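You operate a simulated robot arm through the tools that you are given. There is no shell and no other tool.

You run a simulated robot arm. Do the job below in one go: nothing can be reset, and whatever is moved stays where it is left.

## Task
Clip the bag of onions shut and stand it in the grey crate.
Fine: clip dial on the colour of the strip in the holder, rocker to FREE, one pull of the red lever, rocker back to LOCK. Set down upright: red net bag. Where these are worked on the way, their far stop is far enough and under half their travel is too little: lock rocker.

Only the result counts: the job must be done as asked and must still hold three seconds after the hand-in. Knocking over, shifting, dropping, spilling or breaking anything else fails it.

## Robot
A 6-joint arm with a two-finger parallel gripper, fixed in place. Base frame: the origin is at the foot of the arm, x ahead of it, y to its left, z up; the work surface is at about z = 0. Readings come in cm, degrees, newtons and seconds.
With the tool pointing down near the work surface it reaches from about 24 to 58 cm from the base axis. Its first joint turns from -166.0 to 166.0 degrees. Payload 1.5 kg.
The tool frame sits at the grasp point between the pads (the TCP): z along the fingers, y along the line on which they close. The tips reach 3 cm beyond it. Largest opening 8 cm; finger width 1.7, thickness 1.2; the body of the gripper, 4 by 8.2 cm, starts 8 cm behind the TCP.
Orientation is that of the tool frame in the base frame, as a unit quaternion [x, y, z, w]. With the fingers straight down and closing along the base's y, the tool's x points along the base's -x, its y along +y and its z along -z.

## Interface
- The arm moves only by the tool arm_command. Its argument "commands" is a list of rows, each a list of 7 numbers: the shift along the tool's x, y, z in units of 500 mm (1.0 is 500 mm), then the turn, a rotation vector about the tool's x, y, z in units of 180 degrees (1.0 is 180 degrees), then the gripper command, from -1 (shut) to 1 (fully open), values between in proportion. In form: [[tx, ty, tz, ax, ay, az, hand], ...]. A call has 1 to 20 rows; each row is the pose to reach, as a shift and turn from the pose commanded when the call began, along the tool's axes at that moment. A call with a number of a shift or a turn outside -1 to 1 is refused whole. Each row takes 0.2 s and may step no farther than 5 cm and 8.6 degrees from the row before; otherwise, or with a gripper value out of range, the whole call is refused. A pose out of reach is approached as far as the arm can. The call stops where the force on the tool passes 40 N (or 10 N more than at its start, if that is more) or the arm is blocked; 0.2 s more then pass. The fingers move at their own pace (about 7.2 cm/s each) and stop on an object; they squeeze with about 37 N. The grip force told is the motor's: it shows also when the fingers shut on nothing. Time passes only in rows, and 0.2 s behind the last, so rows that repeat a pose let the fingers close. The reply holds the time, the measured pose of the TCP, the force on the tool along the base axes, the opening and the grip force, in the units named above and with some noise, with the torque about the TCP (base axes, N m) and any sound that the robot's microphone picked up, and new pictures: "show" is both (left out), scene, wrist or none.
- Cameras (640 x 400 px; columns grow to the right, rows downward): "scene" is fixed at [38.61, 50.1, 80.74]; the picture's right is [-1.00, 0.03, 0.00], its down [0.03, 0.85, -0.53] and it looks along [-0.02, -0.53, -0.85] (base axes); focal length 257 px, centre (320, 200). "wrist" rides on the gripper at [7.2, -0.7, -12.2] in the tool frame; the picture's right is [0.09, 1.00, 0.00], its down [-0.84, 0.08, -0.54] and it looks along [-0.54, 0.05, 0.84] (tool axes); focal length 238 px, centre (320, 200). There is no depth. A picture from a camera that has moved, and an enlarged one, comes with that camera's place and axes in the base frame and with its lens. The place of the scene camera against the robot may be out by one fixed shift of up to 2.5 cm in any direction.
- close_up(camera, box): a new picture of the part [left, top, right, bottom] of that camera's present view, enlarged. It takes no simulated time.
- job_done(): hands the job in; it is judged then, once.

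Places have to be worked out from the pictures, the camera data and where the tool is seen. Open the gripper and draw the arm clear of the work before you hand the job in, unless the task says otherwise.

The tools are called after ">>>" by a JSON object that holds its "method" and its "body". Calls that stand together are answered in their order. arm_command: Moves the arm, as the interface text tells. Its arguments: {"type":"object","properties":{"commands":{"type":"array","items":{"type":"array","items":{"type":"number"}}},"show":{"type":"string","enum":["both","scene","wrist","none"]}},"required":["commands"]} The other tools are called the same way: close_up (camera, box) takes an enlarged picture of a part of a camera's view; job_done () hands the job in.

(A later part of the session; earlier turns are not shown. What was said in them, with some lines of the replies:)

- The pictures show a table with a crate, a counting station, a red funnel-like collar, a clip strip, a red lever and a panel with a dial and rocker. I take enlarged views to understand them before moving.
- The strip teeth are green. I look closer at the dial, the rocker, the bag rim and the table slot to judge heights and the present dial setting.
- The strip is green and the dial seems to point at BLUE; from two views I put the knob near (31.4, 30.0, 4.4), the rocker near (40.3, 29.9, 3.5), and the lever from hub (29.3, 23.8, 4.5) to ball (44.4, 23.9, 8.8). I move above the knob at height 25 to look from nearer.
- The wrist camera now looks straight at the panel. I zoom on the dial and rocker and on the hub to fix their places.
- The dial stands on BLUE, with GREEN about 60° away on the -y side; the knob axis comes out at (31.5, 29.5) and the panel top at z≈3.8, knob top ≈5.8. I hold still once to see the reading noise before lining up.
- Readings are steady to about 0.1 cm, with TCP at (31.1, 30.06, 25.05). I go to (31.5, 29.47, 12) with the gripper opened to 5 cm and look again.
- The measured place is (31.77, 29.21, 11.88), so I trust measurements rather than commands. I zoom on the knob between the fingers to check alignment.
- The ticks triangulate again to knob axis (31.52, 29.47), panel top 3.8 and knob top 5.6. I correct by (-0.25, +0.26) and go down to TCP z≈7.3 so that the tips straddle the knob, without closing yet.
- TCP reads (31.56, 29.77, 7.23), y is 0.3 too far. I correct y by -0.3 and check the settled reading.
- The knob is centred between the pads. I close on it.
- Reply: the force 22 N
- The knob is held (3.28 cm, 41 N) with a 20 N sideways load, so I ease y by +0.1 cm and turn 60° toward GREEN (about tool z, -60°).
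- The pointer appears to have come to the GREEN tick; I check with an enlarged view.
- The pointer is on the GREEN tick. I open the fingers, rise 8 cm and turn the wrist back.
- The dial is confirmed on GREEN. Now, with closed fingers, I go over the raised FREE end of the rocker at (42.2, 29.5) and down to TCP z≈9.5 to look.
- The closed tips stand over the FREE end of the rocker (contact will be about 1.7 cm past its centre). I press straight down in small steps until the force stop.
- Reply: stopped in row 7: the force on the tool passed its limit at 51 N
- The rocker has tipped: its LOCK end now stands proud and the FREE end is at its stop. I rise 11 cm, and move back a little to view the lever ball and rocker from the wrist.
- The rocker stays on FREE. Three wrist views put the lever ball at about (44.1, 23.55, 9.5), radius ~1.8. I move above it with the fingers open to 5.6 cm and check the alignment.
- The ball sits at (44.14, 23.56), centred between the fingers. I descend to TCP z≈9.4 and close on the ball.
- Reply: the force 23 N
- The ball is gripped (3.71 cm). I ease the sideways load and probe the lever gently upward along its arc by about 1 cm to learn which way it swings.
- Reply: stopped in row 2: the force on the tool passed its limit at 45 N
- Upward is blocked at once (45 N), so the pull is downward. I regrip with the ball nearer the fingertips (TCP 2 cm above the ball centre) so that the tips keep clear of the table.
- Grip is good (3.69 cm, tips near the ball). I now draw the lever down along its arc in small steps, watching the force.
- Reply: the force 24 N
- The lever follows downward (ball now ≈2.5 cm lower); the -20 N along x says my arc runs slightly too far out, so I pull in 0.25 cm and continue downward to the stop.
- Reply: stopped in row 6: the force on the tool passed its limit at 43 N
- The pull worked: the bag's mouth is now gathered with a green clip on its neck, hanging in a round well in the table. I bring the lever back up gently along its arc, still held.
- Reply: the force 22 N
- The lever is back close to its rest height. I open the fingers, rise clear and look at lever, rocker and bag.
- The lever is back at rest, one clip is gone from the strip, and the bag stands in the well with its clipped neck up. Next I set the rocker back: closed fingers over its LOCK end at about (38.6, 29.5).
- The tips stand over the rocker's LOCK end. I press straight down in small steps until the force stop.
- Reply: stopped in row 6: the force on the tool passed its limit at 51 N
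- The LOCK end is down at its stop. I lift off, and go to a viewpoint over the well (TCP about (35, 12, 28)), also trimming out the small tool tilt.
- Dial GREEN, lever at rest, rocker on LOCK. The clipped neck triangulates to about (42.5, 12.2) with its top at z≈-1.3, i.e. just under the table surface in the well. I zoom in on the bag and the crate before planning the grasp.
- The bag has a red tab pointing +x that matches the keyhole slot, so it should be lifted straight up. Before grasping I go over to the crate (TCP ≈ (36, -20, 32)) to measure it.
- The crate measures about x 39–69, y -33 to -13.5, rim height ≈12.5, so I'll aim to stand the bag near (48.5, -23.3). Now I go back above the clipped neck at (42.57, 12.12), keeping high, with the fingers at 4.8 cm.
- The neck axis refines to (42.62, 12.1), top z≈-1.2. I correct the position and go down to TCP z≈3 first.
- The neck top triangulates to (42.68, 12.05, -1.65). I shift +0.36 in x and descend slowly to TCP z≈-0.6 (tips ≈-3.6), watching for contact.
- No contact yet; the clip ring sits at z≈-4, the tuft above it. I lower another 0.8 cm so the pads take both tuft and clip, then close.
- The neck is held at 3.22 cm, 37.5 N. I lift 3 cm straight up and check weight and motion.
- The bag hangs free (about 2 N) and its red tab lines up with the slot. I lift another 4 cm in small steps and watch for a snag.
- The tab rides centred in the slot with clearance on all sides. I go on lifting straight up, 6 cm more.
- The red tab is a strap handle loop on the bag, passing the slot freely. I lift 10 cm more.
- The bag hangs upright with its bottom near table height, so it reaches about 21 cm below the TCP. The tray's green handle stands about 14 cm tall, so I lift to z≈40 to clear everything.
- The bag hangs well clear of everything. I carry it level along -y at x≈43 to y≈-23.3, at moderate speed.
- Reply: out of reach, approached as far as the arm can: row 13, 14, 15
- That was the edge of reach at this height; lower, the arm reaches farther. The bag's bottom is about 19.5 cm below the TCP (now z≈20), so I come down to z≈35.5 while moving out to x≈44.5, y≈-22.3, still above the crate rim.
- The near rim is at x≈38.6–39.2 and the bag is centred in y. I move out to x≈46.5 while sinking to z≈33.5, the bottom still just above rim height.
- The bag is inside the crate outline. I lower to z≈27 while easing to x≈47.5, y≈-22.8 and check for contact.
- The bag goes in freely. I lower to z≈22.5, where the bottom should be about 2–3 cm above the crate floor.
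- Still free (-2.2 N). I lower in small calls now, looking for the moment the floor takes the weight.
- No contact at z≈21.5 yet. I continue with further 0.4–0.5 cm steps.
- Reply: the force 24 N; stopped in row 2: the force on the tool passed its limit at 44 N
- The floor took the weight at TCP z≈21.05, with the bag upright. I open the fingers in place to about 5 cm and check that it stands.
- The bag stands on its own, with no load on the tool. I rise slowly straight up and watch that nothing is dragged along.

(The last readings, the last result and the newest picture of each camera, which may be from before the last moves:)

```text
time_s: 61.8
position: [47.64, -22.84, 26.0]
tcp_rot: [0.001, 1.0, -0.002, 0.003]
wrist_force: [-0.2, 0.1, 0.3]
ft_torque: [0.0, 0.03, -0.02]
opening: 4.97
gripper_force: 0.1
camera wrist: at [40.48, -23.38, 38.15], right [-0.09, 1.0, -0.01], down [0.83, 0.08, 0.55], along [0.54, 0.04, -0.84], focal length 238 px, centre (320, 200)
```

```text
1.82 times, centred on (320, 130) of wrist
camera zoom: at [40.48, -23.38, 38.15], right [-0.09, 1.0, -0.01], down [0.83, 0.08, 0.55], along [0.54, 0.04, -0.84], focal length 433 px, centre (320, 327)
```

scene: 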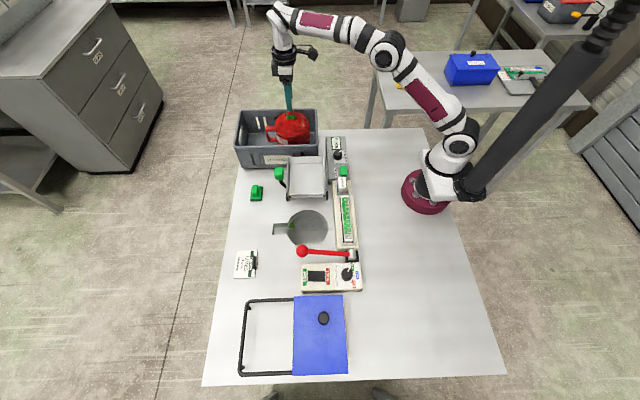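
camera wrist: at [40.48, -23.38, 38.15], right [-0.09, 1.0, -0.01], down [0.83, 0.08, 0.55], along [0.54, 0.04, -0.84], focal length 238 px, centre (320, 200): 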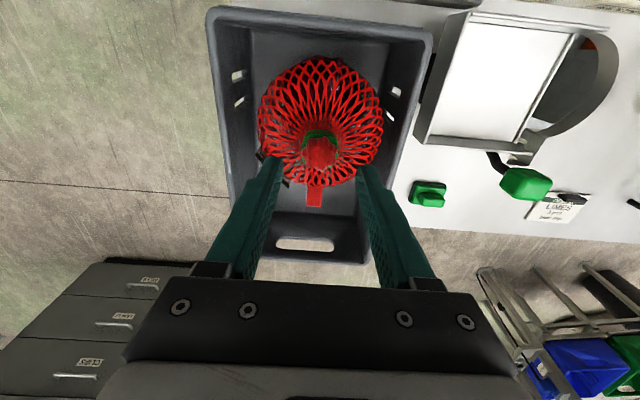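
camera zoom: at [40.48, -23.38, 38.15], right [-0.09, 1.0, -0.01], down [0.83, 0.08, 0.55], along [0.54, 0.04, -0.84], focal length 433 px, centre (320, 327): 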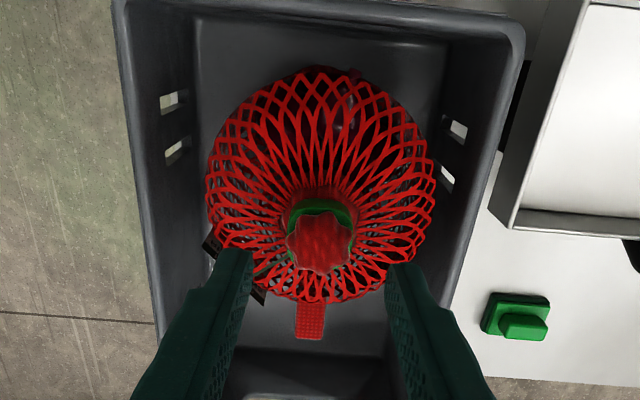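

The bag stays standing upright in the crate, clip on its neck. I rise further, draw the arm back toward the base, and open the gripper.

>>> {"method": "arm_command", "body": {"commands": [[0, 0, -0.05, 0, 0, 0, 0.25], [0, 0, -0.1, 0, 0, 0, 0.25], [0.04, 0.03, -0.13, 0, 0, 0, 0.5], [0.08, 0.08, -0.16, 0, 0, 0, 1], [0.12, 0.14, -0.19, 0, 0, 0, 1], [0.16, 0.2, -0.21, 0, 0, 0, 1], [0.2, 0.26, -0.23, 0, 0, 0, 1], [0.24, 0.32, -0.25, 0, 0, 0, 1], [0.28, 0.37, -0.27, 0, 0, 0, 1], [0.313, 0.417, -0.28, 0, 0, 0, 1], [0.313, 0.417, -0.28, 0, 0, 0, 1]]}}

>>> {"method": "close_up", "body": {"camera": "scene", "box": [220, 80, 340, 190]}}

>>> {"method": "close_up", "body": {"camera": "scene", "box": [230, 190, 380, 300]}}

>>> {"method": "close_up", "body": {"camera": "wrist", "box": [400, 60, 540, 180]}}

```text
time_s: 64.2
position: [31.8, -1.79, 39.75]
tcp_rot: [0.0, 1.0, -0.003, 0.003]
wrist_force: [-0.3, -0.3, 0.4]
ft_torque: [-0.01, 0.01, -0.01]
opening: 8.0
gripper_force: 0.1
camera wrist: at [24.69, -2.41, 51.93], right [-0.09, 1.0, -0.01], down [0.83, 0.08, 0.55], along [0.54, 0.04, -0.84], focal length 238 px, centre (320, 200)
```

scene: 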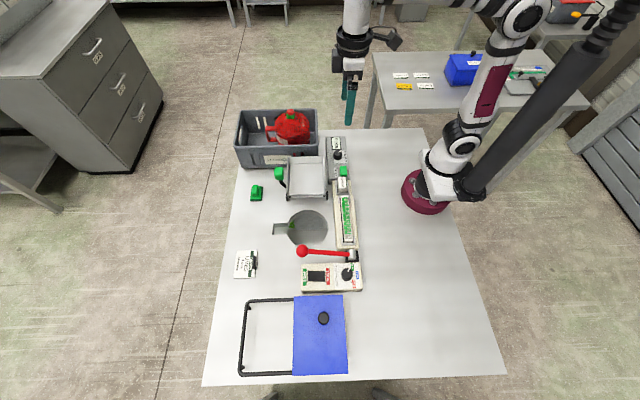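
wrist: 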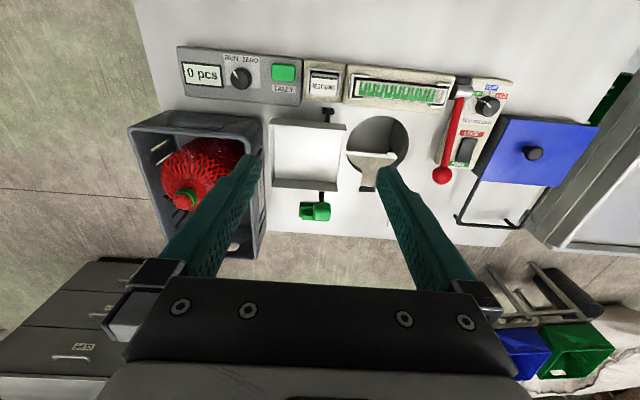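

```text
3.64 times, centred on (280, 135) of scene
camera zoom: at [38.61, 50.1, 80.74], right [-1.0, 0.03, 0.0], down [0.03, 0.85, -0.53], along [-0.02, -0.53, -0.85], focal length 933 px, centre (466, 436)
```

zoom: 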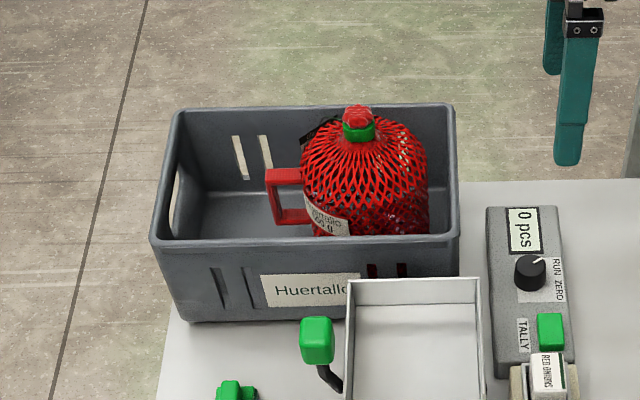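

```text
3.64 times, centred on (305, 245) of scene
camera zoom: at [38.61, 50.1, 80.74], right [-1.0, 0.03, 0.0], down [0.03, 0.85, -0.53], along [-0.02, -0.53, -0.85], focal length 933 px, centre (374, 36)
```

zoom: 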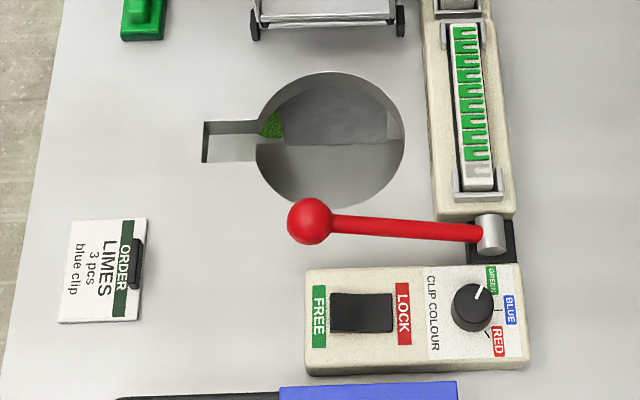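

```text
3.33 times, centred on (470, 120) of wrist
camera zoom: at [24.69, -2.41, 51.93], right [-0.09, 1.0, -0.01], down [0.83, 0.08, 0.55], along [0.54, 0.04, -0.84], focal length 794 px, centre (-180, 467)
```

zoom: 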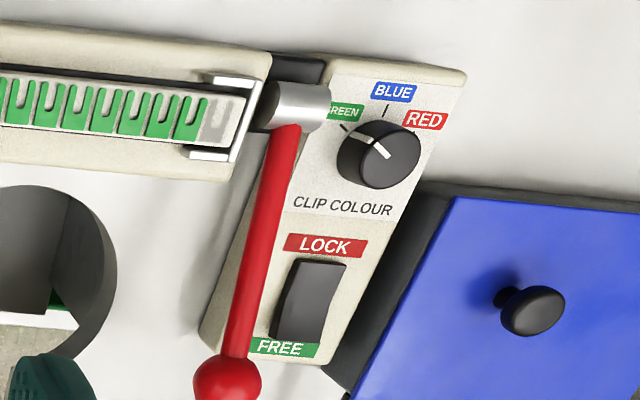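

All is in place; I take one last close look at the rocker to be sure it is fully on LOCK.

>>> {"method": "close_up", "body": {"camera": "scene", "box": [295, 255, 365, 300]}}

>>> {"method": "close_up", "body": {"camera": "wrist", "box": [445, 120, 495, 175]}}

```text
8.89 times, centred on (330, 278) of scene
camera zoom: at [38.61, 50.1, 80.74], right [-1.0, 0.03, 0.0], down [0.03, 0.85, -0.53], along [-0.02, -0.53, -0.85], focal length 2281 px, centre (231, -489)
```

zoom: 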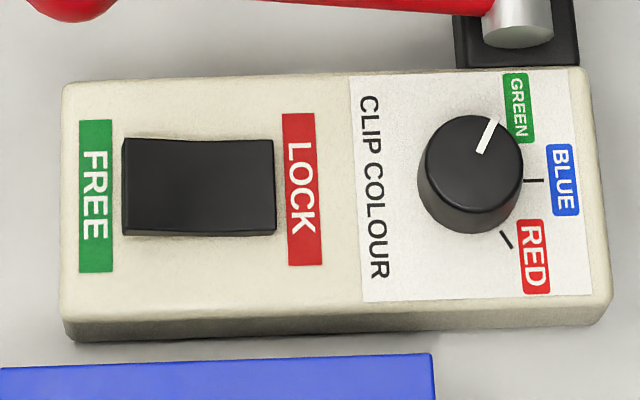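

```text
7.27 times, centred on (470, 148) of wrist
camera zoom: at [24.69, -2.41, 51.93], right [-0.09, 1.0, -0.01], down [0.83, 0.08, 0.55], along [0.54, 0.04, -0.84], focal length 1734 px, centre (-771, 582)
```

zoom: 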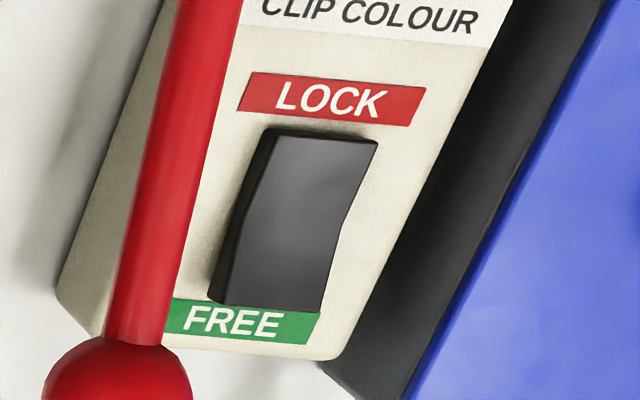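

The rocker's FREE end stands proud again, so it is on LOCK. The dial is on GREEN, the lever is at rest after one pull, the bag stands clipped and upright in the crate, and the arm is clear with the gripper open. I hand the job in.

>>> {"method": "job_done", "body": {}}

```text
The job is handed in.
```

The bag of onions is clipped shut with a green clip and stands upright in the grey crate. I handed the job in, and no verdict has come back.

- **Clip dial:** it was on BLUE. I turned it to GREEN to match the green strip in the holder.
- **Rocker:** I pressed it to its stop on FREE before the pull, then back to its stop on LOCK.
- **Lever:** I pulled the red lever down once. The bag's neck gathered, a green clip closed on it, and one clip is gone from the strip. Then I brought the lever back up to rest. Before the pull I also nudged it upward to find its direction; it was blocked at once and did not move.
- **Bag:** I lifted it straight up out of the table opening and set it down in the crate. It stayed upright after I let go and drew the arm away.

In the last pictures nothing else on the table had moved, and the arm was clear with the gripper open.
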